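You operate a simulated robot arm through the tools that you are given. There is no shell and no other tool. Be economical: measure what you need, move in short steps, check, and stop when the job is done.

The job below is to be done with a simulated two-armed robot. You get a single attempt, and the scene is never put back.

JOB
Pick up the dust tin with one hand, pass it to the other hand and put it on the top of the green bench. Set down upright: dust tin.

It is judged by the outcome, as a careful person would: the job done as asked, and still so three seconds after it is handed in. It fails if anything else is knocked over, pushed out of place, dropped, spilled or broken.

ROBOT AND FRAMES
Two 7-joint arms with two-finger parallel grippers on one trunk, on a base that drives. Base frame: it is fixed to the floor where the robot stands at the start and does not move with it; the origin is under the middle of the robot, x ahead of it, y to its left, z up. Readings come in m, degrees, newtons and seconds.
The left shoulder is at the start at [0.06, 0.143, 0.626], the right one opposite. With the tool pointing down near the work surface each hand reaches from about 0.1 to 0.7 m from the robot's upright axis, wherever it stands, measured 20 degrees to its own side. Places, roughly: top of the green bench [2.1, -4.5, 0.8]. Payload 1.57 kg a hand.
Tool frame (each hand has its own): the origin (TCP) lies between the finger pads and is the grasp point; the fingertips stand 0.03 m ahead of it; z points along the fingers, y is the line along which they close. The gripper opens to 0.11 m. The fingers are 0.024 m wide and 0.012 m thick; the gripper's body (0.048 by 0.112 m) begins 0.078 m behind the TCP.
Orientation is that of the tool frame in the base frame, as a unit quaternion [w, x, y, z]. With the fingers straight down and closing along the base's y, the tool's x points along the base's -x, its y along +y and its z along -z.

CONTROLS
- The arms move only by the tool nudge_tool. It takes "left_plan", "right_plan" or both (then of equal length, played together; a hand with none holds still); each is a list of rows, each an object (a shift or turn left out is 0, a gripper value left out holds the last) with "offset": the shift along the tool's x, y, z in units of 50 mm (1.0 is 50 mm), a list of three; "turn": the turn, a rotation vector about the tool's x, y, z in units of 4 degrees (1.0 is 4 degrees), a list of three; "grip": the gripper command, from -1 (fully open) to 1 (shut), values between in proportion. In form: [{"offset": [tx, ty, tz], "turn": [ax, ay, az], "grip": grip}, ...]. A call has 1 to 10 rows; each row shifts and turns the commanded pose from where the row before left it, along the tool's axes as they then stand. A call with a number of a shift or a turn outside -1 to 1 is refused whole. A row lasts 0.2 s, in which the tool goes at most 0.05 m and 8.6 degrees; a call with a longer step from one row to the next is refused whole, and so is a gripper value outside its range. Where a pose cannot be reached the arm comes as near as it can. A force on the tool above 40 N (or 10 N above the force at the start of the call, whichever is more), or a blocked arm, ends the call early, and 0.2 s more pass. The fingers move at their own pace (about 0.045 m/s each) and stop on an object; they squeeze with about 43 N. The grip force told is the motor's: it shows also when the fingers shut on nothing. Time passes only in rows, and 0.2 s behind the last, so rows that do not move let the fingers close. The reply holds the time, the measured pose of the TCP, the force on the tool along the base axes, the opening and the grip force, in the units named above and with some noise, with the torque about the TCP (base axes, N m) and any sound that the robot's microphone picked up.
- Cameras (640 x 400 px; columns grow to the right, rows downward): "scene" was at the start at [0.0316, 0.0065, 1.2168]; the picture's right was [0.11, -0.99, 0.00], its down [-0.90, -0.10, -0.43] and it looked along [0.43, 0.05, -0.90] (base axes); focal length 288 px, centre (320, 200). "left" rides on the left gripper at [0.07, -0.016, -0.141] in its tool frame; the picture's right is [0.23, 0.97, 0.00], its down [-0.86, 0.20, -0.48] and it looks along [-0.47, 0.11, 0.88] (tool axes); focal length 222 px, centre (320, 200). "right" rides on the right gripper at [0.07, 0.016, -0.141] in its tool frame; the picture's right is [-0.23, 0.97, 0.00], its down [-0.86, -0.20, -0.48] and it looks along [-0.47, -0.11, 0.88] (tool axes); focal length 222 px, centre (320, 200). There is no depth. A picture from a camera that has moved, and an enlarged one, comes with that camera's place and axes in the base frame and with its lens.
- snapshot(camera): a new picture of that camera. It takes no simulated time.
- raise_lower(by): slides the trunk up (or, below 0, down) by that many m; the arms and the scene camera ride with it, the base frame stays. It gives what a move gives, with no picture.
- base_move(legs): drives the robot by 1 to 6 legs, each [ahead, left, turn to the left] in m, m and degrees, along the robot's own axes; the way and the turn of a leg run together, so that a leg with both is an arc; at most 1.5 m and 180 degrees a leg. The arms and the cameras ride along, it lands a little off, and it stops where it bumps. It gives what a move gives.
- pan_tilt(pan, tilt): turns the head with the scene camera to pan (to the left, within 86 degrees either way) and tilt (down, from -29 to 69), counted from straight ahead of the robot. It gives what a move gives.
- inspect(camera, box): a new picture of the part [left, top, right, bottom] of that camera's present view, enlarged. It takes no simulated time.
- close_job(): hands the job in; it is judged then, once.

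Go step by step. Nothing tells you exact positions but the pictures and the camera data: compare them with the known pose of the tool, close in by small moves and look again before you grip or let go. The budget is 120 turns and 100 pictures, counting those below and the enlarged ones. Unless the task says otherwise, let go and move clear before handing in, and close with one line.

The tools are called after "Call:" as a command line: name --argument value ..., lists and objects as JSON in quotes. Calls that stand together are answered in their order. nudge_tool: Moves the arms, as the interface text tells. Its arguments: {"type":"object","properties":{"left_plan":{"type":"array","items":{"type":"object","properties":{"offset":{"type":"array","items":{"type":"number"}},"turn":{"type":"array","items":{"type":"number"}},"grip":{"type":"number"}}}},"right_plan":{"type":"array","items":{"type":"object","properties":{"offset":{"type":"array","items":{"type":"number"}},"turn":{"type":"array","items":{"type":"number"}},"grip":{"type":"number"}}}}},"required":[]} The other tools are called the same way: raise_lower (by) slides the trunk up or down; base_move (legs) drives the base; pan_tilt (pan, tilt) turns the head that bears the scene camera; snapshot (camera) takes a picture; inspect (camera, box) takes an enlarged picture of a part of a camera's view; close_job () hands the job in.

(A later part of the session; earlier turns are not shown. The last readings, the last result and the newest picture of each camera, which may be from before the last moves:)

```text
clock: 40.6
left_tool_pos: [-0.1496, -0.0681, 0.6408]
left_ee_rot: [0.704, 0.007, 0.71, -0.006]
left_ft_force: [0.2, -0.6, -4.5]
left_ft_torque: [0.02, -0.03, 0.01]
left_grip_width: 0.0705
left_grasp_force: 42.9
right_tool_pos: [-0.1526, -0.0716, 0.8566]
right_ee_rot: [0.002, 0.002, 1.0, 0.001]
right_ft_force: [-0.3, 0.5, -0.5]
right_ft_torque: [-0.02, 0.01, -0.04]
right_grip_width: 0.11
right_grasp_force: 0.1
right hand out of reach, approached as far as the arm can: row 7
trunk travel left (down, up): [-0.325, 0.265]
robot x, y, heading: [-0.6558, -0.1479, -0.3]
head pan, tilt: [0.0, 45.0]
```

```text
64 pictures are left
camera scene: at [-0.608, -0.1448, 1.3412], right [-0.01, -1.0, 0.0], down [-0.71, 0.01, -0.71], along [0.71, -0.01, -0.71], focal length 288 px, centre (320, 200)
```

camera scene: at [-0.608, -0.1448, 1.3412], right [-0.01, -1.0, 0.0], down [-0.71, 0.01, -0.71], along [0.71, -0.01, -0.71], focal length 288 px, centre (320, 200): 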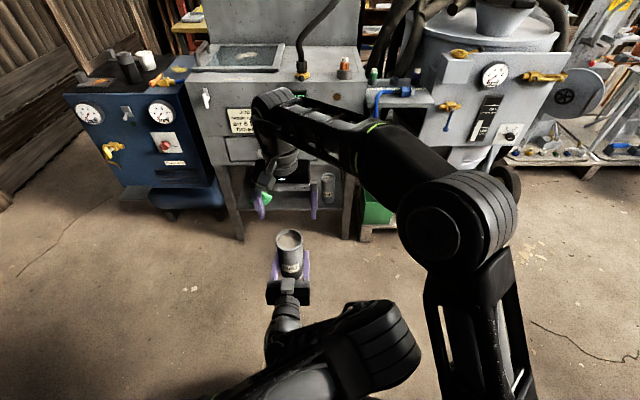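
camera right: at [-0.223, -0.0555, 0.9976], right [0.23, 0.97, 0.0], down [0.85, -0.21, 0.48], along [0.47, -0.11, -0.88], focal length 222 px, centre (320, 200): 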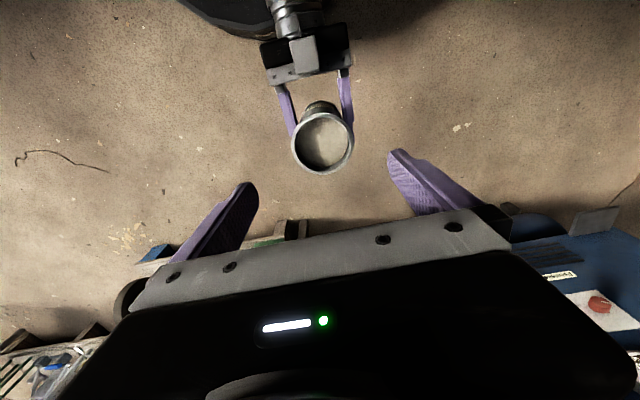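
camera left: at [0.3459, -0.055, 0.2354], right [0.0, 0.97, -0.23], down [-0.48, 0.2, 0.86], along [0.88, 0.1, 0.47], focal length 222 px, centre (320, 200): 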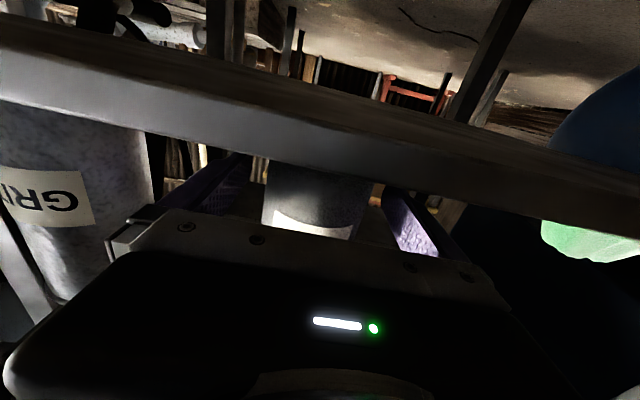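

The right hand is nearly over the rim (rim centre ≈ (-0.157, -0.067, 0.75)). I correct by 4 mm and descend half way, then look.

Call:
nudge_tool --right_plan '[{"offset": [0.09, 0.08, 0.3]}, {"offset": [0, 0, 0.4]}, {"offset": [0, 0, 0.4]}, {"offset": [0, 0, 0.3]}, {}]'

Call:
snapshot --camera "right"

Call:
inspect --camera "scene" --box '[200, 150, 400, 275]'

Call:
snapshot --camera "left"

```text
clock: 41.8
left_tool_pos: [-0.1492, -0.0663, 0.6407]
left_ee_rot: [0.703, 0.007, 0.711, -0.006]
left_ft_force: [-0.5, -0.1, -4.7]
left_ft_torque: [0.0, 0.0, -0.02]
left_grip_width: 0.0703
left_grasp_force: 42.9
right_tool_pos: [-0.1566, -0.0686, 0.7875]
right_ee_rot: [0.0, 0.003, 1.0, -0.001]
right_ft_force: [-0.4, -0.5, 0.4]
right_ft_torque: [0.01, -0.01, 0.0]
right_grip_width: 0.1098
right_grasp_force: 0.2
trunk travel left (down, up): [-0.325, 0.265]
robot x, y, heading: [-0.6619, -0.1465, -0.4]
head pan, tilt: [0.0, 45.0]
```

```text
63 pictures are left
camera right: at [-0.2271, -0.0519, 0.928], right [0.23, 0.97, 0.0], down [0.85, -0.2, 0.48], along [0.47, -0.11, -0.88], focal length 222 px, centre (320, 200)
```

right: 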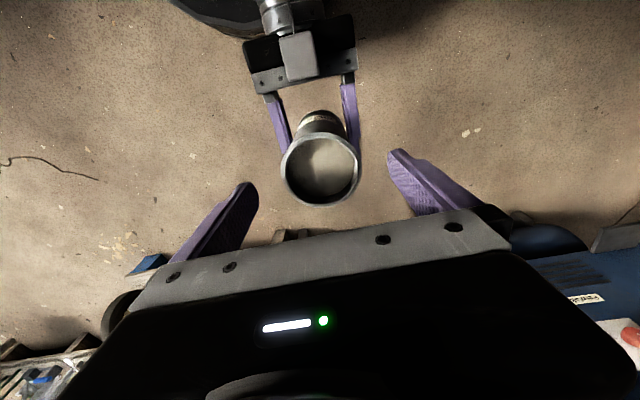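

```text
3.20 times, centred on (300, 212) of scene
camera zoom: at [-0.6079, -0.145, 1.3412], right [-0.01, -1.0, 0.0], down [-0.71, 0.01, -0.71], along [0.71, -0.01, -0.71], focal length 921 px, centre (384, 160)
```

zoom: 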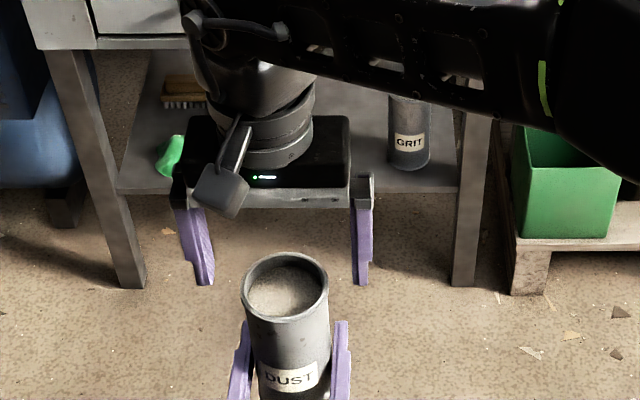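

```text
61 pictures are left
camera left: at [-0.2904, -0.0799, 0.572], right [0.02, 0.97, -0.23], down [-0.47, 0.21, 0.86], along [0.88, 0.09, 0.46], focal length 222 px, centre (320, 200)
```

left: 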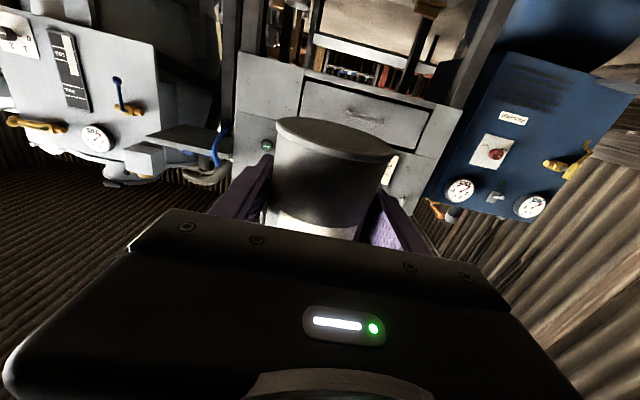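

Rim centre ≈(-0.162, -0.067). I descend the remaining 6 cm.

Call:
nudge_tool --right_plan '[{"offset": [0.1, 0.03, 0.3]}, {"offset": [0, 0, 0.3]}, {"offset": [0, 0, 0.3]}, {"offset": [0, 0, 0.27]}, {}]'

Call:
snapshot --camera "right"

Call:
inspect --camera "scene" --box '[200, 170, 400, 295]'

```text
clock: 43.0
left_tool_pos: [-0.1489, -0.0674, 0.6404]
left_ee_rot: [0.704, 0.007, 0.71, -0.006]
left_ft_force: [0.0, 0.5, -4.6]
left_ft_torque: [-0.01, -0.06, 0.0]
left_grip_width: 0.0703
left_grasp_force: 43.3
right_tool_pos: [-0.162, -0.0671, 0.7286]
right_ee_rot: [0.0, 0.002, 1.0, 0.0]
right_ft_force: [0.0, 0.3, 0.2]
right_ft_torque: [0.0, -0.02, 0.0]
right_grip_width: 0.1101
right_grasp_force: 0.0
trunk travel left (down, up): [-0.325, 0.265]
robot x, y, heading: [-0.6597, -0.1408, -0.4]
head pan, tilt: [0.0, 45.0]
```

```text
60 pictures are left
camera right: at [-0.2323, -0.0504, 0.8693], right [0.23, 0.97, 0.0], down [0.85, -0.2, 0.48], along [0.47, -0.11, -0.88], focal length 222 px, centre (320, 200)
```

right: 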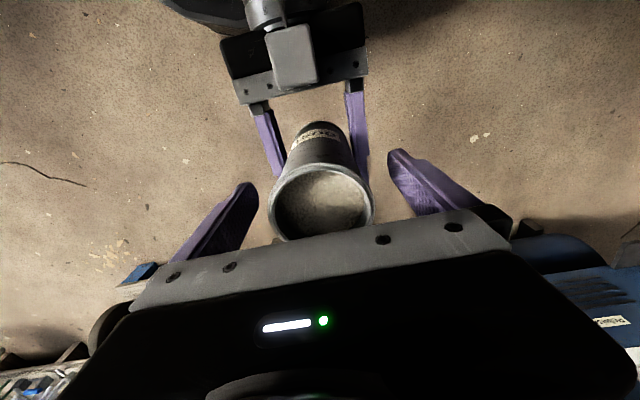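

```text
3.20 times, centred on (300, 232) of scene
camera zoom: at [-0.6079, -0.1451, 1.3412], right [-0.01, -1.0, 0.0], down [-0.71, 0.01, -0.71], along [0.71, -0.01, -0.71], focal length 921 px, centre (384, 96)
```

zoom: 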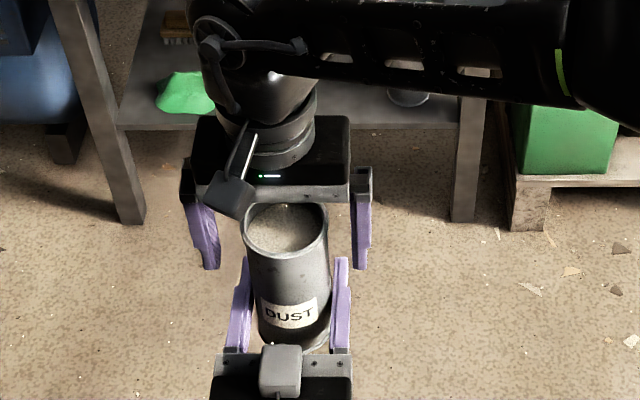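

The right fingers straddle the tin's upper part, above the left fingers. I close the right gripper.

Call:
nudge_tool --right_plan '[{"grip": 0.2}, {"grip": 0.5}, {"grip": 1}, {"grip": 1}, {"grip": 1}, {"grip": 1}]'

Call:
inspect --camera "scene" --box '[200, 170, 400, 295]'

```text
clock: 44.4
left_tool_pos: [-0.1481, -0.067, 0.6412]
left_ee_rot: [0.703, 0.007, 0.711, -0.007]
left_ft_force: [1.6, 4.0, -4.1]
left_ft_torque: [-0.79, 0.06, -0.08]
left_grip_width: 0.0705
left_grasp_force: 42.6
right_tool_pos: [-0.1614, -0.0663, 0.7284]
right_ee_rot: [-0.001, 0.003, 1.0, 0.0]
right_ft_force: [-0.1, -6.2, 0.1]
right_ft_torque: [0.36, -0.02, -0.03]
right_grip_width: 0.0709
right_grasp_force: 42.8
trunk travel left (down, up): [-0.325, 0.265]
robot x, y, heading: [-0.6598, -0.1406, -0.5]
head pan, tilt: [0.0, 45.0]
```

```text
3.20 times, centred on (300, 232) of scene
camera zoom: at [-0.6079, -0.145, 1.3412], right [-0.01, -1.0, 0.0], down [-0.71, 0.01, -0.71], along [0.71, -0.01, -0.71], focal length 921 px, centre (384, 96)
```

zoom: 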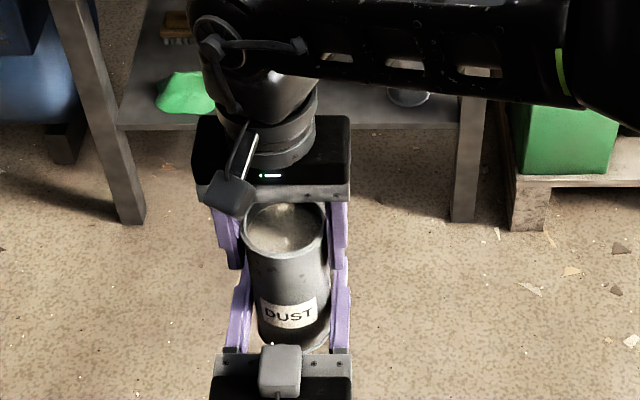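

Both hands hold the tin. Now I open the left and check that the right carries it.

Call:
nudge_tool --left_plan '[{"grip": 0.2}, {"grip": -0.3}, {"grip": -1}, {"grip": -1}, {"grip": -1}]'

Call:
inspect --camera "scene" --box '[200, 170, 400, 295]'

```text
clock: 45.6
left_tool_pos: [-0.1504, -0.068, 0.6409]
left_ee_rot: [0.704, 0.008, 0.71, -0.007]
left_ft_force: [-0.1, 0.2, -0.7]
left_ft_torque: [-0.01, -0.03, 0.01]
left_grip_width: 0.1103
left_grasp_force: 0.1
right_tool_pos: [-0.1631, -0.0678, 0.728]
right_ee_rot: [0.0, 0.002, 1.0, 0.001]
right_ft_force: [0.3, -0.6, -1.0]
right_ft_torque: [-0.03, 0.03, -0.06]
right_grip_width: 0.0705
right_grasp_force: 42.6
trunk travel left (down, up): [-0.325, 0.265]
robot x, y, heading: [-0.662, -0.1458, -0.4]
head pan, tilt: [0.0, 45.0]
```

```text
3.20 times, centred on (300, 232) of scene
camera zoom: at [-0.6079, -0.145, 1.3412], right [-0.01, -1.0, 0.0], down [-0.71, 0.01, -0.71], along [0.71, -0.01, -0.71], focal length 921 px, centre (384, 96)
```

zoom: 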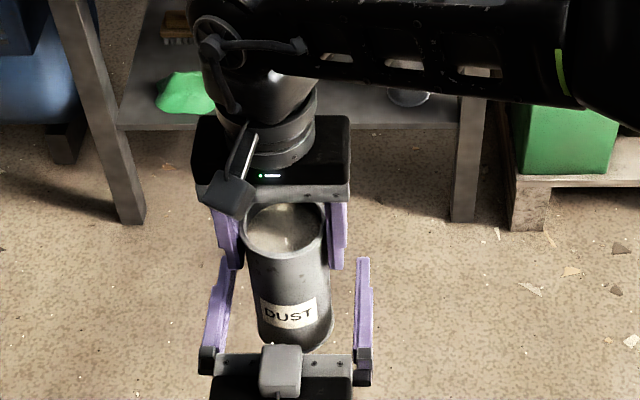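

The right hand has it. I withdraw the left hand straight back.

Call:
nudge_tool --left_plan '[{"offset": [0, 0, -0.4]}, {"offset": [0, 0, -0.4]}, {"offset": [0, 0, -0.4]}, {"offset": [0, 0, -0.4]}, {"offset": [0, 0, -0.4]}, {}]'

Call:
snapshot --camera "scene"

Call:
snapshot --camera "left"

```text
clock: 46.7
left_tool_pos: [-0.1864, -0.0399, 0.6748]
left_ee_rot: [0.743, -0.039, 0.668, 0.012]
left_ft_force: [-1.8, -6.0, -1.9]
left_ft_torque: [0.19, -0.02, -0.25]
left_grip_width: 0.11
left_grasp_force: 0.0
right_tool_pos: [-0.1605, -0.0596, 0.7339]
right_ee_rot: [0.005, 0.002, 1.0, 0.015]
right_ft_force: [1.4, 6.7, -3.6]
right_ft_torque: [0.21, 0.02, 0.06]
right_grip_width: 0.0708
right_grasp_force: 42.9
trunk travel left (down, up): [-0.325, 0.265]
robot x, y, heading: [-0.6621, -0.1447, -0.7]
head pan, tilt: [0.0, 45.0]
stopped in row 5 (left hand): the force on the tool passed its limit at 48 N (the readings are from after the stop); the commanded pose is now the measured one
```

```text
56 pictures are left
camera scene: at [-0.6078, -0.1452, 1.3412], right [-0.01, -1.0, 0.0], down [-0.71, 0.01, -0.71], along [0.71, -0.01, -0.71], focal length 288 px, centre (320, 200)
```

scene: 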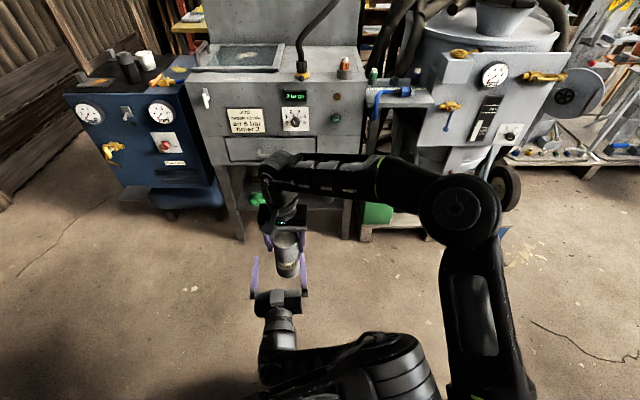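

```text
55 pictures are left
camera left: at [-0.318, -0.0669, 0.5911], right [-0.04, 0.96, -0.27], down [-0.58, 0.19, 0.79], along [0.81, 0.19, 0.55], focal length 222 px, centre (320, 200)
```

left: 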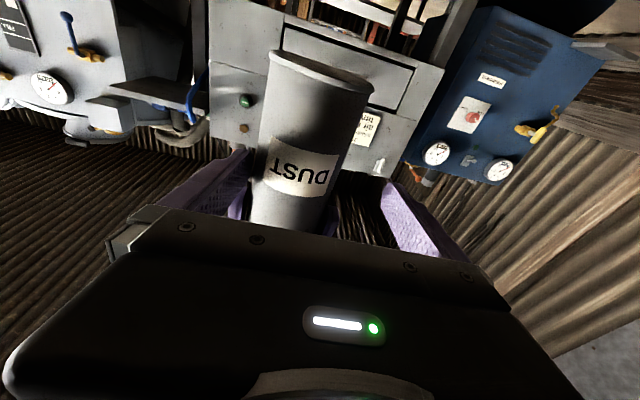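

The left arm drifted while retreating and touches the tin; the right still holds it. I move the right hand 15 mm left to free the contact, then forward out of the left fingers.

Call:
nudge_tool --right_plan '[{"offset": [0, 0.15, 0]}, {"offset": [0, 0.15, 0]}, {}]'

Call:
inspect --camera "scene" --box '[200, 190, 360, 340]'

```text
clock: 47.5
left_tool_pos: [-0.1872, -0.0367, 0.672]
left_ee_rot: [0.743, -0.038, 0.669, 0.015]
left_ft_force: [-0.2, -0.3, 1.2]
left_ft_torque: [0.0, -0.02, 0.0]
left_grip_width: 0.11
left_grasp_force: 0.1
right_tool_pos: [-0.1572, -0.0484, 0.7345]
right_ee_rot: [0.006, 0.007, 1.0, 0.014]
right_ft_force: [-0.1, -0.4, -4.4]
right_ft_torque: [0.03, 0.06, -0.02]
right_grip_width: 0.0707
right_grasp_force: 42.7
trunk travel left (down, up): [-0.325, 0.265]
robot x, y, heading: [-0.6569, -0.1443, -0.3]
head pan, tilt: [0.0, 45.0]
```

```text
2.67 times, centred on (280, 265) of scene
camera zoom: at [-0.6079, -0.145, 1.3412], right [-0.01, -1.0, 0.0], down [-0.71, 0.01, -0.71], along [0.71, -0.01, -0.71], focal length 767 px, centre (427, 27)
```

zoom: 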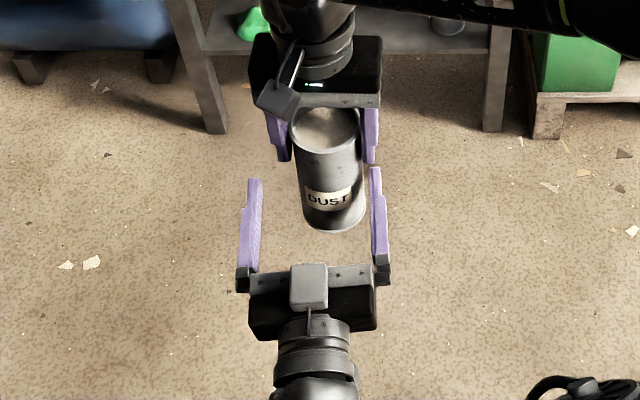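

Contact freed, tin hangs upright. I move the right hand forward clear of the left fingers.

Call:
nudge_tool --right_plan '[{"offset": [-0.3, 0, 0]}, {"offset": [-0.4, 0, 0]}, {"offset": [-0.4, 0, 0]}, {"offset": [-0.4, 0, 0]}, {"offset": [-0.3, 0, 0]}, {}]'

Call:
snapshot --camera "scene"

Call:
snapshot --camera "left"

```text
clock: 48.7
left_tool_pos: [-0.1858, -0.0201, 0.6668]
left_ee_rot: [0.741, -0.03, 0.67, 0.037]
left_ft_force: [-1.0, -0.7, -0.5]
left_ft_torque: [-0.03, 0.03, 0.02]
left_grip_width: 0.1101
left_grasp_force: 0.0
right_tool_pos: [-0.0322, -0.1469, 0.7097]
right_ee_rot: [-0.016, 0.097, 0.995, 0.015]
right_ft_force: [-0.8, 1.7, -4.1]
right_ft_torque: [0.01, 0.04, 0.02]
right_grip_width: 0.0709
right_grasp_force: 42.9
trunk travel left (down, up): [-0.325, 0.265]
robot x, y, heading: [-0.6548, -0.1453, -0.2]
head pan, tilt: [0.0, 45.0]
stopped in row 6 (right hand): the arm was blocked; the commanded pose is now the measured one
```

```text
53 pictures are left
camera scene: at [-0.6078, -0.1457, 1.3412], right [-0.01, -1.0, 0.0], down [-0.71, 0.01, -0.71], along [0.71, -0.01, -0.71], focal length 288 px, centre (320, 200)
```

scene: 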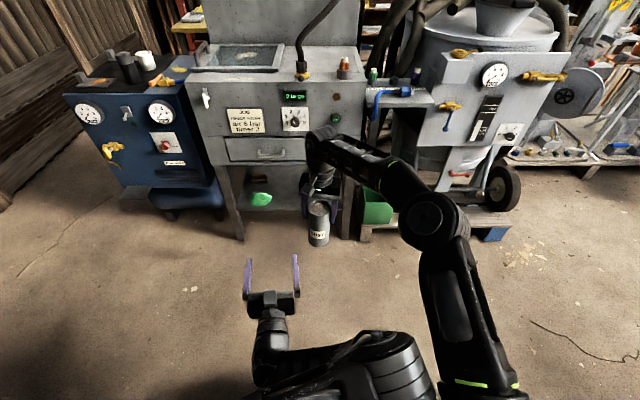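

```text
52 pictures are left
camera left: at [-0.3175, -0.0464, 0.583], right [-0.07, 0.97, -0.22], down [-0.58, 0.14, 0.8], along [0.81, 0.18, 0.55], focal length 222 px, centre (320, 200)
```

left: 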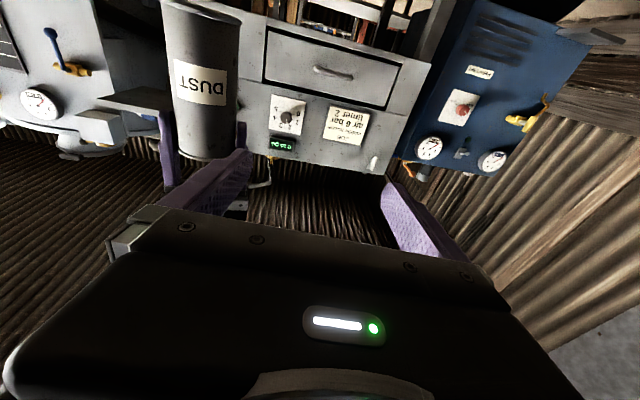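

The tin is clear of the left hand and still upright. I swing the left hand out to the left to separate the arms.

Call:
nudge_tool --left_plan '[{"offset": [0, 0.5, 0]}, {"offset": [0, 0.5, 0]}, {"offset": [0, 0.5, 0]}, {"offset": [0, 0.5, 0]}, {"offset": [0, 0.5, 0]}, {"offset": [0, 0.5, 0]}, {"offset": [0, 0.5, 0]}, {"offset": [0, 0.5, 0]}]'

Call:
snapshot --camera "scene"

```text
clock: 50.5
left_tool_pos: [-0.1796, 0.1103, 0.6965]
left_ee_rot: [0.738, -0.031, 0.673, 0.04]
left_ft_force: [-0.2, 0.1, 0.5]
left_ft_torque: [-0.01, 0.01, -0.01]
left_grip_width: 0.1101
left_grasp_force: 0.1
left hand out of reach, approached as far as the arm can: row 5, 6, 7, 8
right_tool_pos: [-0.0345, -0.1378, 0.7111]
right_ee_rot: [-0.017, 0.088, 0.996, 0.015]
right_ft_force: [0.6, 0.0, -4.3]
right_ft_torque: [-0.03, 0.04, 0.0]
right_grip_width: 0.0706
right_grasp_force: 42.5
trunk travel left (down, up): [-0.325, 0.265]
robot x, y, heading: [-0.6595, -0.1447, -0.5]
head pan, tilt: [0.0, 45.0]
```

```text
51 pictures are left
camera scene: at [-0.6078, -0.1451, 1.3412], right [-0.01, -1.0, 0.0], down [-0.71, 0.01, -0.71], along [0.71, -0.01, -0.71], focal length 288 px, centre (320, 200)
```

scene: 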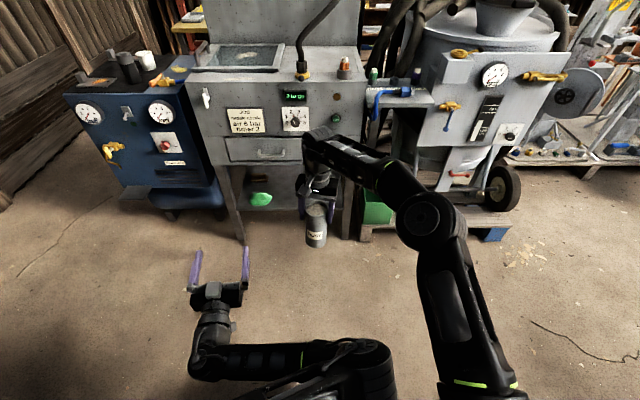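

The left elbow still sits in the middle; pitching the left hand back down should return it to its own side, as at the start.

Call:
nudge_tool --left_plan '[{"turn": [0, 1, 0]}, {"turn": [0, 1, 0]}, {"turn": [0, 1, 0]}, {"turn": [0, 1, 0]}, {"turn": [0, 1, 0]}, {"turn": [0, 1, 0]}, {"turn": [0, 1, 0]}, {"turn": [0, 1, 0]}, {"turn": [0, 1, 0]}, {"turn": [0, 1, 0]}]'

Call:
snapshot --camera "scene"

```text
clock: 52.7
left_tool_pos: [-0.1515, 0.114, 0.6725]
left_ee_rot: [0.466, -0.039, 0.884, 0.025]
left_ft_force: [1.0, -0.5, -0.5]
left_ft_torque: [0.02, 0.01, -0.01]
left_grip_width: 0.1099
left_grasp_force: 0.2
left hand out of reach, approached as far as the arm can: row 2, 3, 4, 5, 6
right_tool_pos: [-0.0345, -0.1383, 0.7098]
right_ee_rot: [-0.016, 0.089, 0.996, 0.014]
right_ft_force: [-0.1, 0.0, -5.1]
right_ft_torque: [-0.01, 0.03, 0.01]
right_grip_width: 0.0709
right_grasp_force: 43.2
trunk travel left (down, up): [-0.325, 0.265]
robot x, y, heading: [-0.6603, -0.1456, -0.8]
head pan, tilt: [0.0, 45.0]
```

```text
50 pictures are left
camera scene: at [-0.6079, -0.1451, 1.3412], right [-0.01, -1.0, 0.0], down [-0.71, 0.01, -0.71], along [0.71, -0.01, -0.71], focal length 288 px, centre (320, 200)
```

scene: 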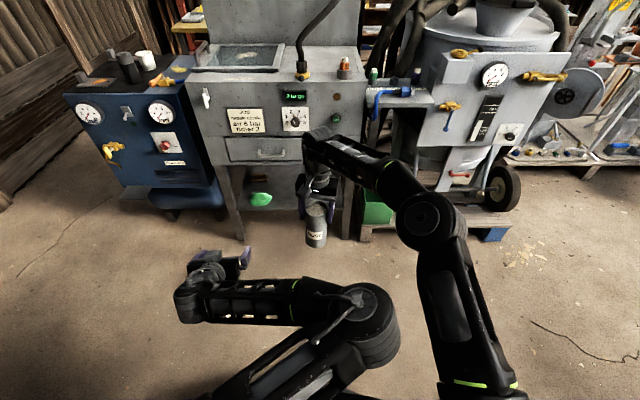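

Continuing the pitch down for the left hand.

Call:
nudge_tool --left_plan '[{"turn": [0, 1, 0]}, {"turn": [0, 1, 0]}, {"turn": [0, 1, 0]}, {"turn": [0, 1, 0]}, {"turn": [0, 1, 0]}, {"turn": [0, 1, 0]}, {"turn": [0, 1, 0]}, {"turn": [0, 1, 0]}, {"turn": [0, 1, 0]}, {"turn": [0, 1, 0]}]'

Call:
nudge_tool --left_plan '[{"turn": [0, 1, 0]}, {"turn": [0, 1, 0]}, {"turn": [0, 1, 0]}, {"offset": [0, 0.9, 0]}, {"offset": [0, 0.9, 0]}, {"offset": [0, 0.9, 0]}, {"offset": [0, 0.9, 0]}]'

Call:
snapshot --camera "scene"

```text
clock: 54.9
left_tool_pos: [-0.1515, 0.1153, 0.6737]
left_ee_rot: [0.137, -0.047, 0.989, 0.01]
left_ft_force: [0.4, 0.0, -0.2]
left_ft_torque: [-0.01, -0.03, -0.01]
left_grip_width: 0.1098
left_grasp_force: 0.1
right_tool_pos: [-0.0358, -0.1387, 0.7106]
right_ee_rot: [-0.016, 0.089, 0.996, 0.014]
right_ft_force: [-0.4, 0.4, -5.7]
right_ft_torque: [0.05, -0.02, 0.01]
right_grip_width: 0.0708
right_grasp_force: 43.5
trunk travel left (down, up): [-0.325, 0.265]
robot x, y, heading: [-0.6576, -0.144, -0.2]
head pan, tilt: [0.0, 45.0]
```

```text
clock: 56.5
left_tool_pos: [-0.1708, 0.294, 0.6728]
left_ee_rot: [0.032, -0.046, 0.998, 0.005]
left_ft_force: [-0.1, -0.7, -0.9]
left_ft_torque: [-0.02, 0.0, -0.01]
left_grip_width: 0.11
left_grasp_force: 0.1
right_tool_pos: [-0.0348, -0.1385, 0.7096]
right_ee_rot: [-0.016, 0.09, 0.996, 0.014]
right_ft_force: [0.4, 0.6, -5.2]
right_ft_torque: [-0.02, 0.01, 0.0]
right_grip_width: 0.0708
right_grasp_force: 43.6
trunk travel left (down, up): [-0.325, 0.265]
robot x, y, heading: [-0.6608, -0.1445, -0.2]
head pan, tilt: [0.0, 45.0]
```

```text
49 pictures are left
camera scene: at [-0.6077, -0.1449, 1.3412], right [-0.01, -1.0, 0.0], down [-0.71, 0.01, -0.71], along [0.71, -0.01, -0.71], focal length 288 px, centre (320, 200)
```

scene: 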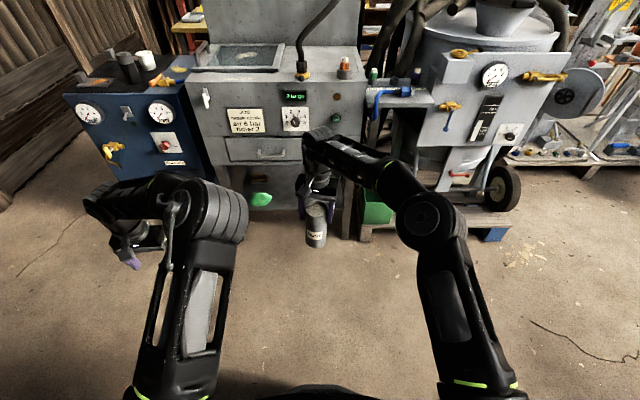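

The left arm is back on its own side. Now I straighten the right hand and bring the tin in closer on the right side.

Call:
nudge_tool --right_plan '[{"turn": [0.13, -0.15, -0.86]}, {"turn": [0.13, -0.15, -0.86]}, {"turn": [0.13, -0.15, -0.86]}, {"offset": [0.5, -0.3, 0]}, {"offset": [0.7, -0.45, 0]}, {"offset": [0.7, -0.45, 0]}, {"offset": [0.7, -0.45, 0]}, {"offset": [0.7, -0.45, 0]}, {"offset": [0.5, -0.3, 0]}, {}]'

Call:
snapshot --camera "scene"

Call:
snapshot --camera "right"

```text
clock: 58.7
left_tool_pos: [-0.1694, 0.2938, 0.6735]
left_ee_rot: [0.033, -0.046, 0.998, 0.005]
left_ft_force: [-0.3, 0.6, 0.1]
left_ft_torque: [0.01, 0.02, -0.02]
left_grip_width: 0.1098
left_grasp_force: 0.1
right_tool_pos: [-0.2269, -0.2598, 0.7109]
right_ee_rot: [0.0, -0.002, 1.0, 0.001]
right_ft_force: [-0.7, 0.3, -4.7]
right_ft_torque: [-0.01, 0.03, 0.01]
right_grip_width: 0.0711
right_grasp_force: 42.9
trunk travel left (down, up): [-0.325, 0.265]
robot x, y, heading: [-0.6597, -0.1448, -0.4]
head pan, tilt: [0.0, 45.0]
```

```text
48 pictures are left
camera scene: at [-0.6081, -0.1452, 1.3412], right [-0.01, -1.0, 0.0], down [-0.71, 0.01, -0.71], along [0.71, -0.01, -0.71], focal length 288 px, centre (320, 200)
```

scene: 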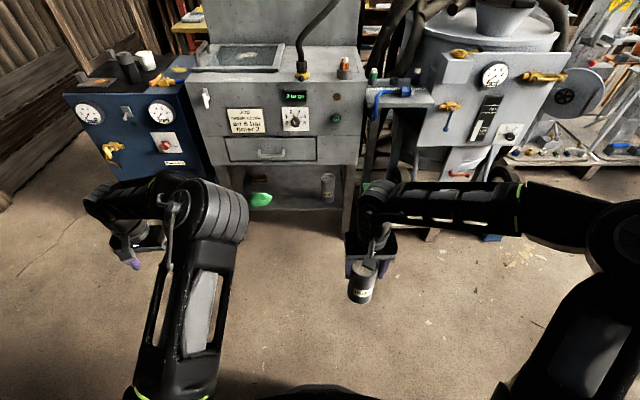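

```text
47 pictures are left
camera right: at [-0.2966, -0.2438, 0.8524], right [0.23, 0.97, 0.0], down [0.86, -0.2, 0.48], along [0.47, -0.11, -0.88], focal length 222 px, centre (320, 200)
```

right: 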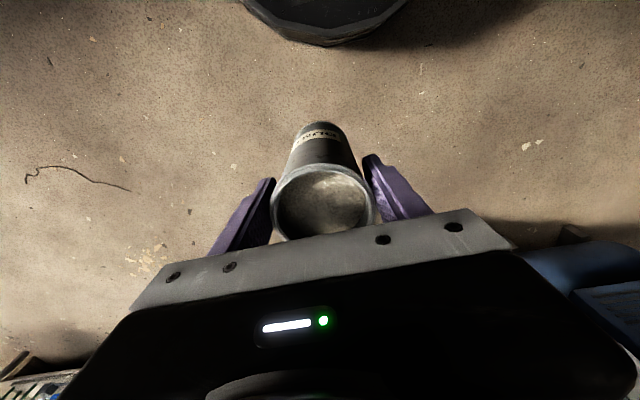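

The tin sits straight in the right hand. Now I look toward the green bench to plan the drive.

Call:
pan_tilt --pan -65 --tilt 20

Call:
snapshot --camera "scene"

Call:
inspect --camera "scene" --box '[220, 70, 460, 220]'

```text
clock: 60.1
left_tool_pos: [-0.1705, 0.2925, 0.6736]
left_ee_rot: [0.033, -0.046, 0.998, 0.005]
left_ft_force: [0.4, 1.0, -0.5]
left_ft_torque: [0.0, 0.02, 0.05]
left_grip_width: 0.11
left_grasp_force: 0.1
right_tool_pos: [-0.2268, -0.2598, 0.7115]
right_ee_rot: [0.0, -0.001, 1.0, 0.001]
right_ft_force: [-0.4, -0.3, -4.4]
right_ft_torque: [-0.01, 0.03, 0.0]
right_grip_width: 0.071
right_grasp_force: 43.2
trunk travel left (down, up): [-0.325, 0.265]
robot x, y, heading: [-0.6627, -0.1445, -0.5]
head pan, tilt: [-65.0, 20.0]
```

```text
46 pictures are left
camera scene: at [-0.6505, -0.2292, 1.3799], right [-0.91, -0.42, 0.0], down [-0.14, 0.31, -0.94], along [0.39, -0.85, -0.34], focal length 288 px, centre (320, 200)
```

scene: 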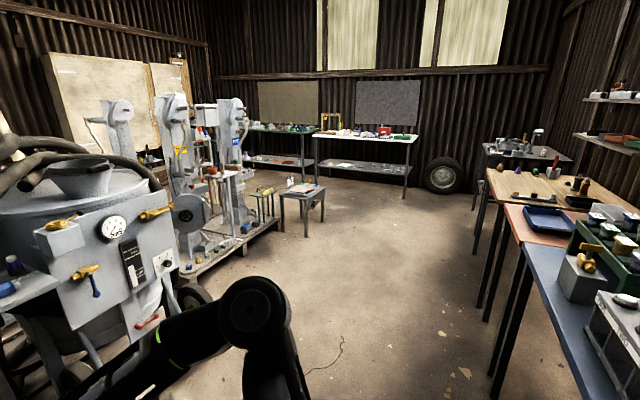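

```text
2.67 times, centred on (340, 145) of scene
camera zoom: at [-0.6505, -0.2292, 1.3799], right [-0.91, -0.42, 0.0], down [-0.14, 0.31, -0.94], along [0.39, -0.85, -0.34], focal length 767 px, centre (267, 347)
```

zoom: 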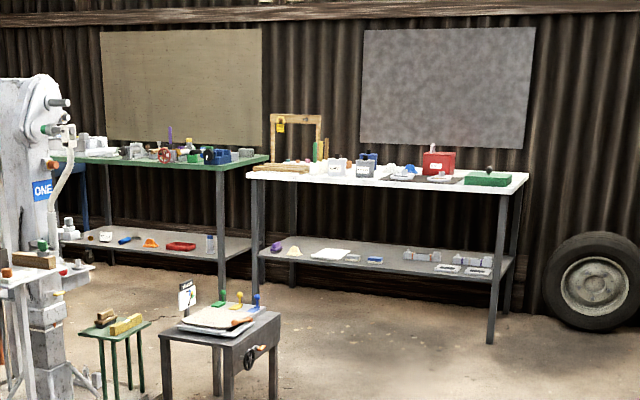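

Green bench: right front leg near (1.56, -4.36), its front edge about y≈-4.3, with clutter on top; two stools stand around (0.8–1.4, -2.8…-3.4). I turn right and drive down the free aisle.

Call:
base_move --legs '[[0, 0, -45], [0, 0, -45], [1.0, 0.35, 0], [1.0, 0.25, 0]]'

Call:
pan_tilt --pan 30 --tilt 20

Call:
snapshot --camera "scene"

```text
clock: 74.6
left_tool_pos: [0.2944, -2.6595, 0.6744]
left_ee_rot: [0.027, 0.685, 0.728, -0.019]
left_ft_force: [0.7, -0.1, 0.3]
left_ft_torque: [-0.02, 0.04, -0.02]
left_grip_width: 0.1102
left_grasp_force: 0.1
right_tool_pos: [-0.2561, -2.5851, 0.7107]
right_ee_rot: [0.001, 0.718, 0.696, 0.001]
right_ft_force: [0.2, 0.6, -4.7]
right_ft_torque: [0.04, 0.0, 0.01]
right_grip_width: 0.0707
right_grasp_force: 43.2
trunk travel left (down, up): [-0.325, 0.265]
robot x, y, heading: [-0.127, -2.154, -92.2]
head pan, tilt: [-65.0, 20.0]
```

```text
clock: 76.3
left_tool_pos: [0.2956, -2.6589, 0.6732]
left_ee_rot: [0.026, 0.685, 0.728, -0.02]
left_ft_force: [-0.1, -0.4, -0.2]
left_ft_torque: [0.01, -0.02, 0.0]
left_grip_width: 0.1103
left_grasp_force: 0.1
right_tool_pos: [-0.2561, -2.5858, 0.7111]
right_ee_rot: [0.001, 0.718, 0.696, 0.001]
right_ft_force: [1.1, 0.2, -4.1]
right_ft_torque: [0.03, -0.02, -0.03]
right_grip_width: 0.0709
right_grasp_force: 43.3
trunk travel left (down, up): [-0.325, 0.265]
robot x, y, heading: [-0.1288, -2.1542, -92.3]
head pan, tilt: [30.0, 20.0]
```

```text
44 pictures are left
camera scene: at [-0.0826, -2.2081, 1.3799], right [-0.89, -0.47, 0.0], down [-0.16, 0.3, -0.94], along [0.44, -0.83, -0.34], focal length 288 px, centre (320, 200)
```

scene: 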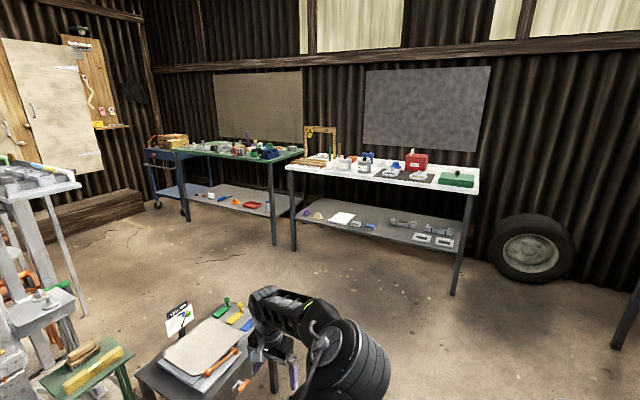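

The floor in front of the bench is open. I zoom on the bench top for a free place.

Call:
inspect --camera "scene" --box '[140, 110, 320, 220]'

Call:
inspect --camera "scene" --box '[0, 200, 400, 400]'

```text
3.56 times, centred on (230, 165) of scene
camera zoom: at [-0.0826, -2.2081, 1.3799], right [-0.89, -0.47, 0.0], down [-0.16, 0.3, -0.94], along [0.44, -0.83, -0.34], focal length 1023 px, centre (640, 324)
```

zoom: 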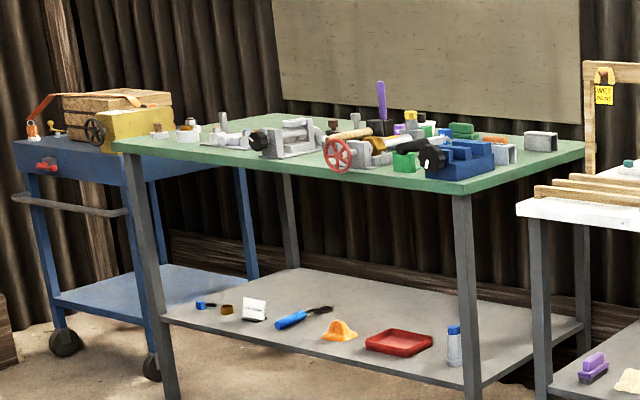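

```text
1.60 times, centred on (200, 300) of scene
camera zoom: at [-0.0826, -2.2081, 1.3799], right [-0.89, -0.47, 0.0], down [-0.16, 0.3, -0.94], along [0.44, -0.83, -0.34], focal length 460 px, centre (512, 40)
```

zoom: 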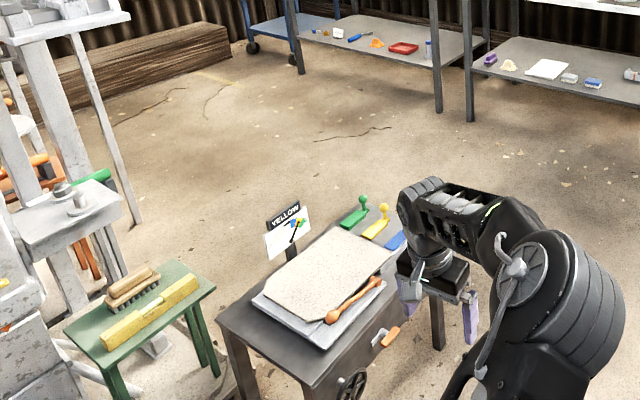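

The strip south of the stools is clear. I drive past them, then sidestep left to stand before the green bench.

Call:
base_move --legs '[[1.3, -0.08, 2.3], [0, 0.85, 0], [0, 0.85, 0]]'

Call:
pan_tilt --pan -5 --tilt 30

Call:
snapshot --camera "scene"

```text
clock: 91.0
left_tool_pos: [1.9031, -3.9036, 0.6739]
left_ee_rot: [0.027, 0.661, 0.75, -0.019]
left_ft_force: [0.2, -0.4, 1.2]
left_ft_torque: [0.0, -0.02, 0.01]
left_grip_width: 0.11
left_grasp_force: 0.1
right_tool_pos: [1.349, -3.8656, 0.7109]
right_ee_rot: [0.0, 0.695, 0.719, 0.001]
right_ft_force: [-0.5, -0.3, -5.3]
right_ft_torque: [0.02, -0.01, -0.01]
right_grip_width: 0.0707
right_grasp_force: 42.5
trunk travel left (down, up): [-0.325, 0.265]
robot x, y, heading: [1.4497, -3.4273, -88.6]
head pan, tilt: [30.0, 20.0]
```

```text
clock: 92.0
left_tool_pos: [1.9043, -3.9033, 0.6739]
left_ee_rot: [0.026, 0.66, 0.75, -0.019]
left_ft_force: [0.2, 0.8, -0.8]
left_ft_torque: [0.02, 0.01, 0.0]
left_grip_width: 0.1101
left_grasp_force: 0.2
right_tool_pos: [1.3498, -3.8657, 0.7111]
right_ee_rot: [0.0, 0.695, 0.719, 0.0]
right_ft_force: [0.0, -0.2, -5.0]
right_ft_torque: [-0.01, 0.0, 0.0]
right_grip_width: 0.0708
right_grasp_force: 43.3
trunk travel left (down, up): [-0.325, 0.265]
robot x, y, heading: [1.4522, -3.4297, -88.8]
head pan, tilt: [-5.0, 30.0]
```

```text
41 pictures are left
camera scene: at [1.4441, -3.4882, 1.3638], right [-1.0, 0.06, 0.0], down [0.03, 0.5, -0.87], along [-0.05, -0.86, -0.5], focal length 288 px, centre (320, 200)
```

scene: 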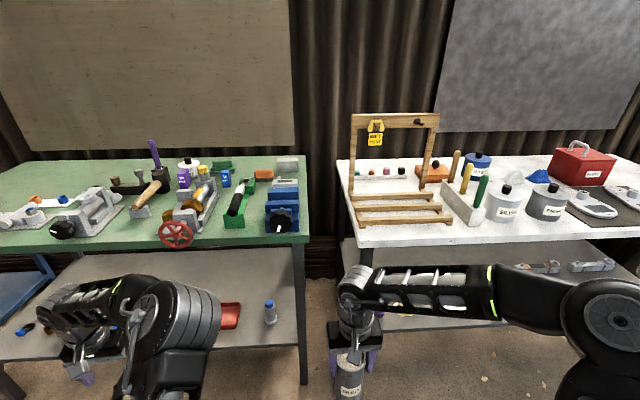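

I raise the trunk for height and a better look onto the bench.

Call:
raise_lower --by 0.26

Call:
pan_tilt --pan 15 --tilt 35

Call:
snapshot --camera "scene"

Call:
inspect --camera "scene" --box '[80, 100, 440, 325]'

```text
clock: 94.7
left_tool_pos: [1.9042, -3.9034, 0.934]
left_ee_rot: [0.026, 0.661, 0.75, -0.019]
left_ft_force: [-0.2, -0.2, 0.8]
left_ft_torque: [0.0, 0.01, 0.02]
left_grip_width: 0.1099
left_grasp_force: 0.0
right_tool_pos: [1.349, -3.8656, 0.971]
right_ee_rot: [-0.001, 0.695, 0.719, 0.001]
right_ft_force: [0.3, 0.1, -4.4]
right_ft_torque: [0.03, 0.0, 0.0]
right_grip_width: 0.0708
right_grasp_force: 43.2
trunk travel left (down, up): [-0.585, 0.005]
robot x, y, heading: [1.4504, -3.4254, -88.5]
head pan, tilt: [-5.0, 30.0]
```

```text
clock: 95.5
left_tool_pos: [1.9036, -3.9028, 0.9343]
left_ee_rot: [0.026, 0.66, 0.751, -0.019]
left_ft_force: [1.1, 0.8, 0.3]
left_ft_torque: [0.01, -0.02, -0.01]
left_grip_width: 0.11
left_grasp_force: 0.1
right_tool_pos: [1.3504, -3.8654, 0.9705]
right_ee_rot: [0.0, 0.695, 0.719, 0.001]
right_ft_force: [0.1, 0.4, -4.8]
right_ft_torque: [0.06, 0.01, -0.02]
right_grip_width: 0.0709
right_grasp_force: 42.5
trunk travel left (down, up): [-0.585, 0.005]
robot x, y, heading: [1.4508, -3.4254, -88.5]
head pan, tilt: [15.0, 35.0]
```

```text
40 pictures are left
camera scene: at [1.4745, -3.4825, 1.6161], right [-0.96, -0.28, 0.0], down [-0.16, 0.55, -0.82], along [0.23, -0.79, -0.57], focal length 288 px, centre (320, 200)
```

scene: 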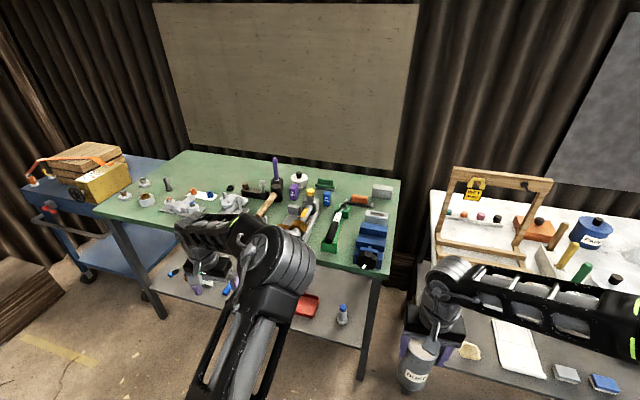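

```text
1.78 times, centred on (260, 212) of scene
camera zoom: at [1.4745, -3.4825, 1.6161], right [-0.96, -0.28, 0.0], down [-0.16, 0.55, -0.82], along [0.23, -0.79, -0.57], focal length 512 px, centre (427, 178)
```

zoom: 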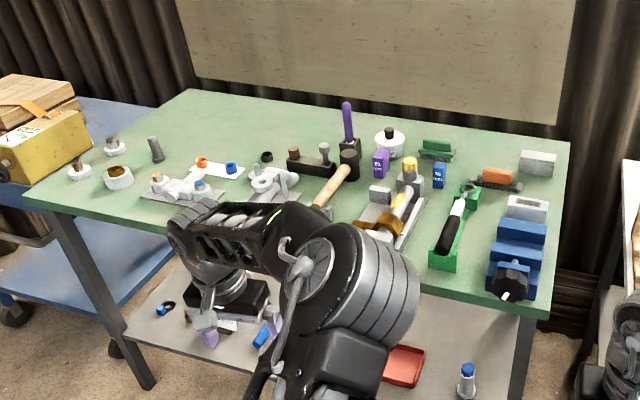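

Candidate free places are along the front around x≈1.9 and the back left, but my left arm hides the front. I sidestep left to see it between the arms.

Call:
base_move --legs '[[0, 0.5, -1.5]]'

Call:
pan_tilt --pan 0 --tilt 42

Call:
snapshot --camera "scene"

Call:
inspect --camera "scene" --box '[140, 60, 500, 285]'

```text
clock: 98.5
left_tool_pos: [2.3949, -3.9076, 0.9337]
left_ee_rot: [0.026, 0.669, 0.742, -0.019]
left_ft_force: [0.0, -0.6, -0.1]
left_ft_torque: [0.01, 0.03, -0.01]
left_grip_width: 0.1098
left_grasp_force: 0.1
right_tool_pos: [1.8411, -3.8556, 0.9703]
right_ee_rot: [0.001, 0.703, 0.711, 0.001]
right_ft_force: [-0.7, -0.5, -5.3]
right_ft_torque: [0.04, 0.02, 0.04]
right_grip_width: 0.0707
right_grasp_force: 43.2
trunk travel left (down, up): [-0.585, 0.005]
robot x, y, heading: [1.9536, -3.4214, -90.1]
head pan, tilt: [15.0, 35.0]
```

```text
clock: 99.2
left_tool_pos: [2.3944, -3.9074, 0.9335]
left_ee_rot: [0.026, 0.67, 0.742, -0.019]
left_ft_force: [-0.5, 0.0, -0.8]
left_ft_torque: [-0.03, -0.01, -0.03]
left_grip_width: 0.1099
left_grasp_force: 0.2
right_tool_pos: [1.8413, -3.8547, 0.971]
right_ee_rot: [0.0, 0.703, 0.711, 0.001]
right_ft_force: [0.7, -0.3, -4.6]
right_ft_torque: [0.05, 0.0, 0.03]
right_grip_width: 0.0709
right_grasp_force: 43.3
trunk travel left (down, up): [-0.585, 0.005]
robot x, y, heading: [1.9529, -3.4169, -90.0]
head pan, tilt: [0.0, 42.0]
```

```text
38 pictures are left
camera scene: at [1.9527, -3.4746, 1.6056], right [-1.0, 0.0, 0.0], down [0.0, 0.67, -0.74], along [0.0, -0.74, -0.67], focal length 288 px, centre (320, 200)
```

scene: 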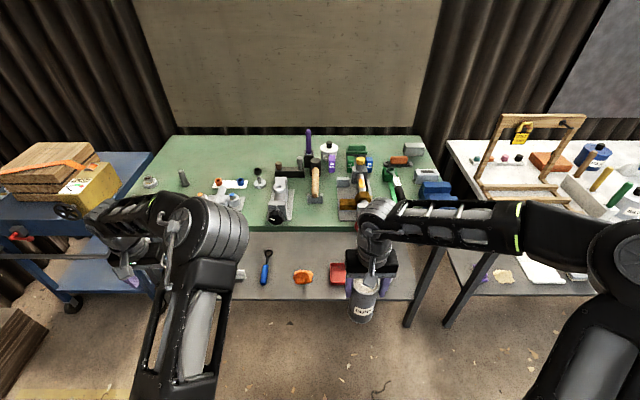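

```text
1.78 times, centred on (320, 172) of scene
camera zoom: at [1.9527, -3.4746, 1.6056], right [-1.0, 0.0, 0.0], down [0.0, 0.67, -0.74], along [0.0, -0.74, -0.67], focal length 512 px, centre (320, 249)
```

zoom: 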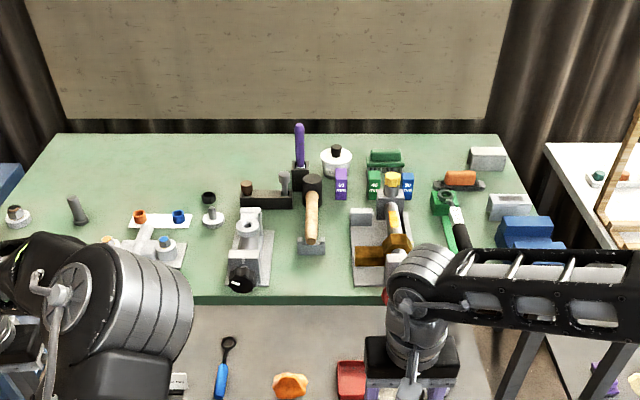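

There's a clear spot on the bench front, before the hammer, around (1.96, -4.265). I raise the right hand 5 cm and retract the left hand before driving closer.

Call:
nudge_tool --left_plan '[{"offset": [0.6, 0, -0.4]}, {"offset": [0.6, 0, -0.4]}, {"offset": [0.6, 0, -0.4]}, {"offset": [0.6, 0, -0.4]}, {"offset": [0.6, 0, -0.4]}]' --right_plan '[{"offset": [0, 0, -0.2]}, {"offset": [0, 0, -0.2]}, {"offset": [0, 0, -0.2]}, {"offset": [0, 0, -0.2]}, {"offset": [0, 0, -0.2]}]'

Call:
snapshot --camera "scene"

Call:
snapshot --camera "right"

```text
clock: 100.4
left_tool_pos: [2.3783, -3.7512, 1.0243]
left_ee_rot: [0.026, 0.67, 0.742, -0.019]
left_ft_force: [-0.9, -0.1, 0.4]
left_ft_torque: [0.01, 0.0, 0.0]
left_grip_width: 0.1101
left_grasp_force: 0.0
right_tool_pos: [1.8406, -3.8559, 1.0225]
right_ee_rot: [0.001, 0.703, 0.711, 0.001]
right_ft_force: [-0.5, 0.7, -4.8]
right_ft_torque: [0.03, 0.02, -0.04]
right_grip_width: 0.0707
right_grasp_force: 42.6
trunk travel left (down, up): [-0.585, 0.005]
robot x, y, heading: [1.9524, -3.418, -89.9]
head pan, tilt: [0.0, 42.0]
```

```text
36 pictures are left
camera scene: at [1.9522, -3.4738, 1.6055], right [-1.0, 0.0, 0.0], down [0.0, 0.67, -0.74], along [0.0, -0.74, -0.67], focal length 288 px, centre (320, 200)
```

scene: 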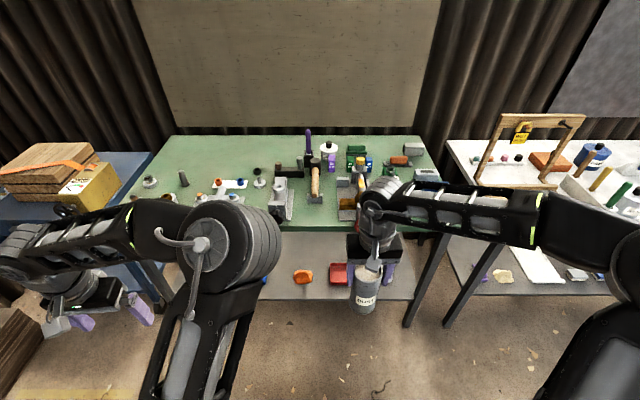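

```text
35 pictures are left
camera right: at [1.8553, -3.7855, 1.1628], right [0.98, -0.22, 0.0], down [-0.19, -0.86, 0.48], along [-0.1, -0.47, -0.88], focal length 222 px, centre (320, 200)
```

right: 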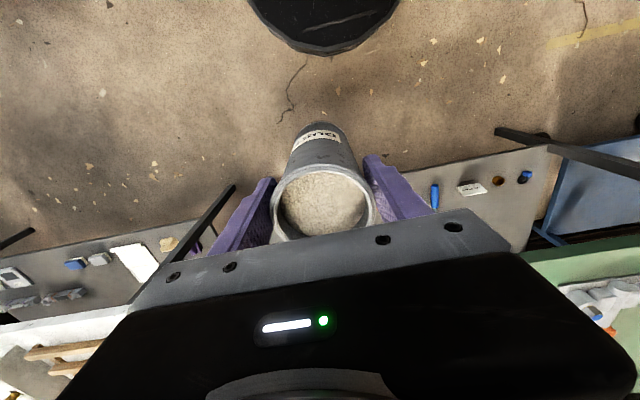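

Edge at y≈-4.21 confirmed from the second camera. I drive ahead 33 cm and left 12 cm so the tin comes just above the front edge.

Call:
base_move --legs '[[0, 0.122, 0], [0.32, 0, 0]]'

Call:
pan_tilt --pan -3 --tilt 60

Call:
snapshot --camera "scene"

Call:
snapshot --camera "right"

```text
clock: 103.4
left_tool_pos: [2.5021, -4.0678, 1.0234]
left_ee_rot: [0.027, 0.669, 0.742, -0.019]
left_ft_force: [-0.4, -0.6, 0.0]
left_ft_torque: [0.01, 0.01, -0.01]
left_grip_width: 0.1098
left_grasp_force: 0.1
right_tool_pos: [1.964, -4.1718, 1.0209]
right_ee_rot: [0.0, 0.704, 0.71, 0.001]
right_ft_force: [-0.1, -0.9, -4.3]
right_ft_torque: [0.04, -0.03, 0.0]
right_grip_width: 0.071
right_grasp_force: 43.0
trunk travel left (down, up): [-0.585, 0.005]
robot x, y, heading: [2.0763, -3.7378, -89.9]
head pan, tilt: [0.0, 42.0]
```

```text
clock: 104.2
left_tool_pos: [2.5009, -4.0684, 1.0235]
left_ee_rot: [0.027, 0.669, 0.742, -0.019]
left_ft_force: [0.2, 0.0, 0.4]
left_ft_torque: [0.04, 0.0, -0.01]
left_grip_width: 0.1101
left_grasp_force: 0.0
right_tool_pos: [1.9648, -4.1715, 1.0211]
right_ee_rot: [0.0, 0.704, 0.711, 0.001]
right_ft_force: [0.5, 0.7, -4.1]
right_ft_torque: [0.03, 0.01, 0.01]
right_grip_width: 0.0705
right_grasp_force: 43.4
trunk travel left (down, up): [-0.585, 0.005]
robot x, y, heading: [2.0754, -3.734, -90.1]
head pan, tilt: [-3.0, 60.0]
```

```text
34 pictures are left
camera scene: at [2.0719, -3.7735, 1.5818], right [-1.0, 0.05, 0.0], down [0.04, 0.86, -0.5], along [-0.03, -0.5, -0.87], focal length 288 px, centre (320, 200)
```

scene: 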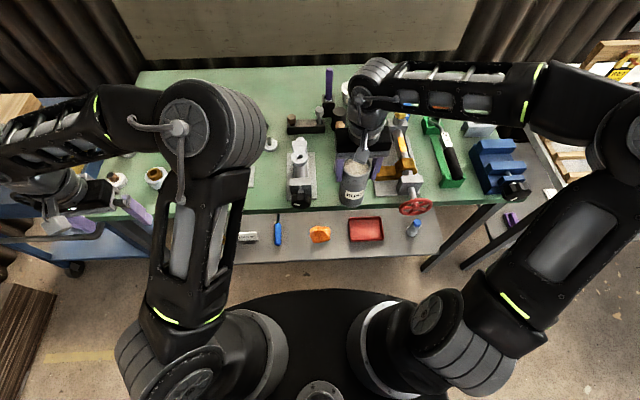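

```text
33 pictures are left
camera right: at [1.9786, -4.1018, 1.1625], right [0.98, -0.22, 0.0], down [-0.19, -0.86, 0.48], along [-0.1, -0.47, -0.88], focal length 222 px, centre (320, 200)
```

right: 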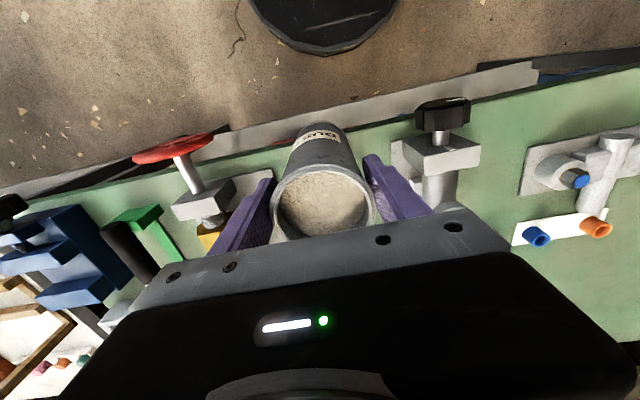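

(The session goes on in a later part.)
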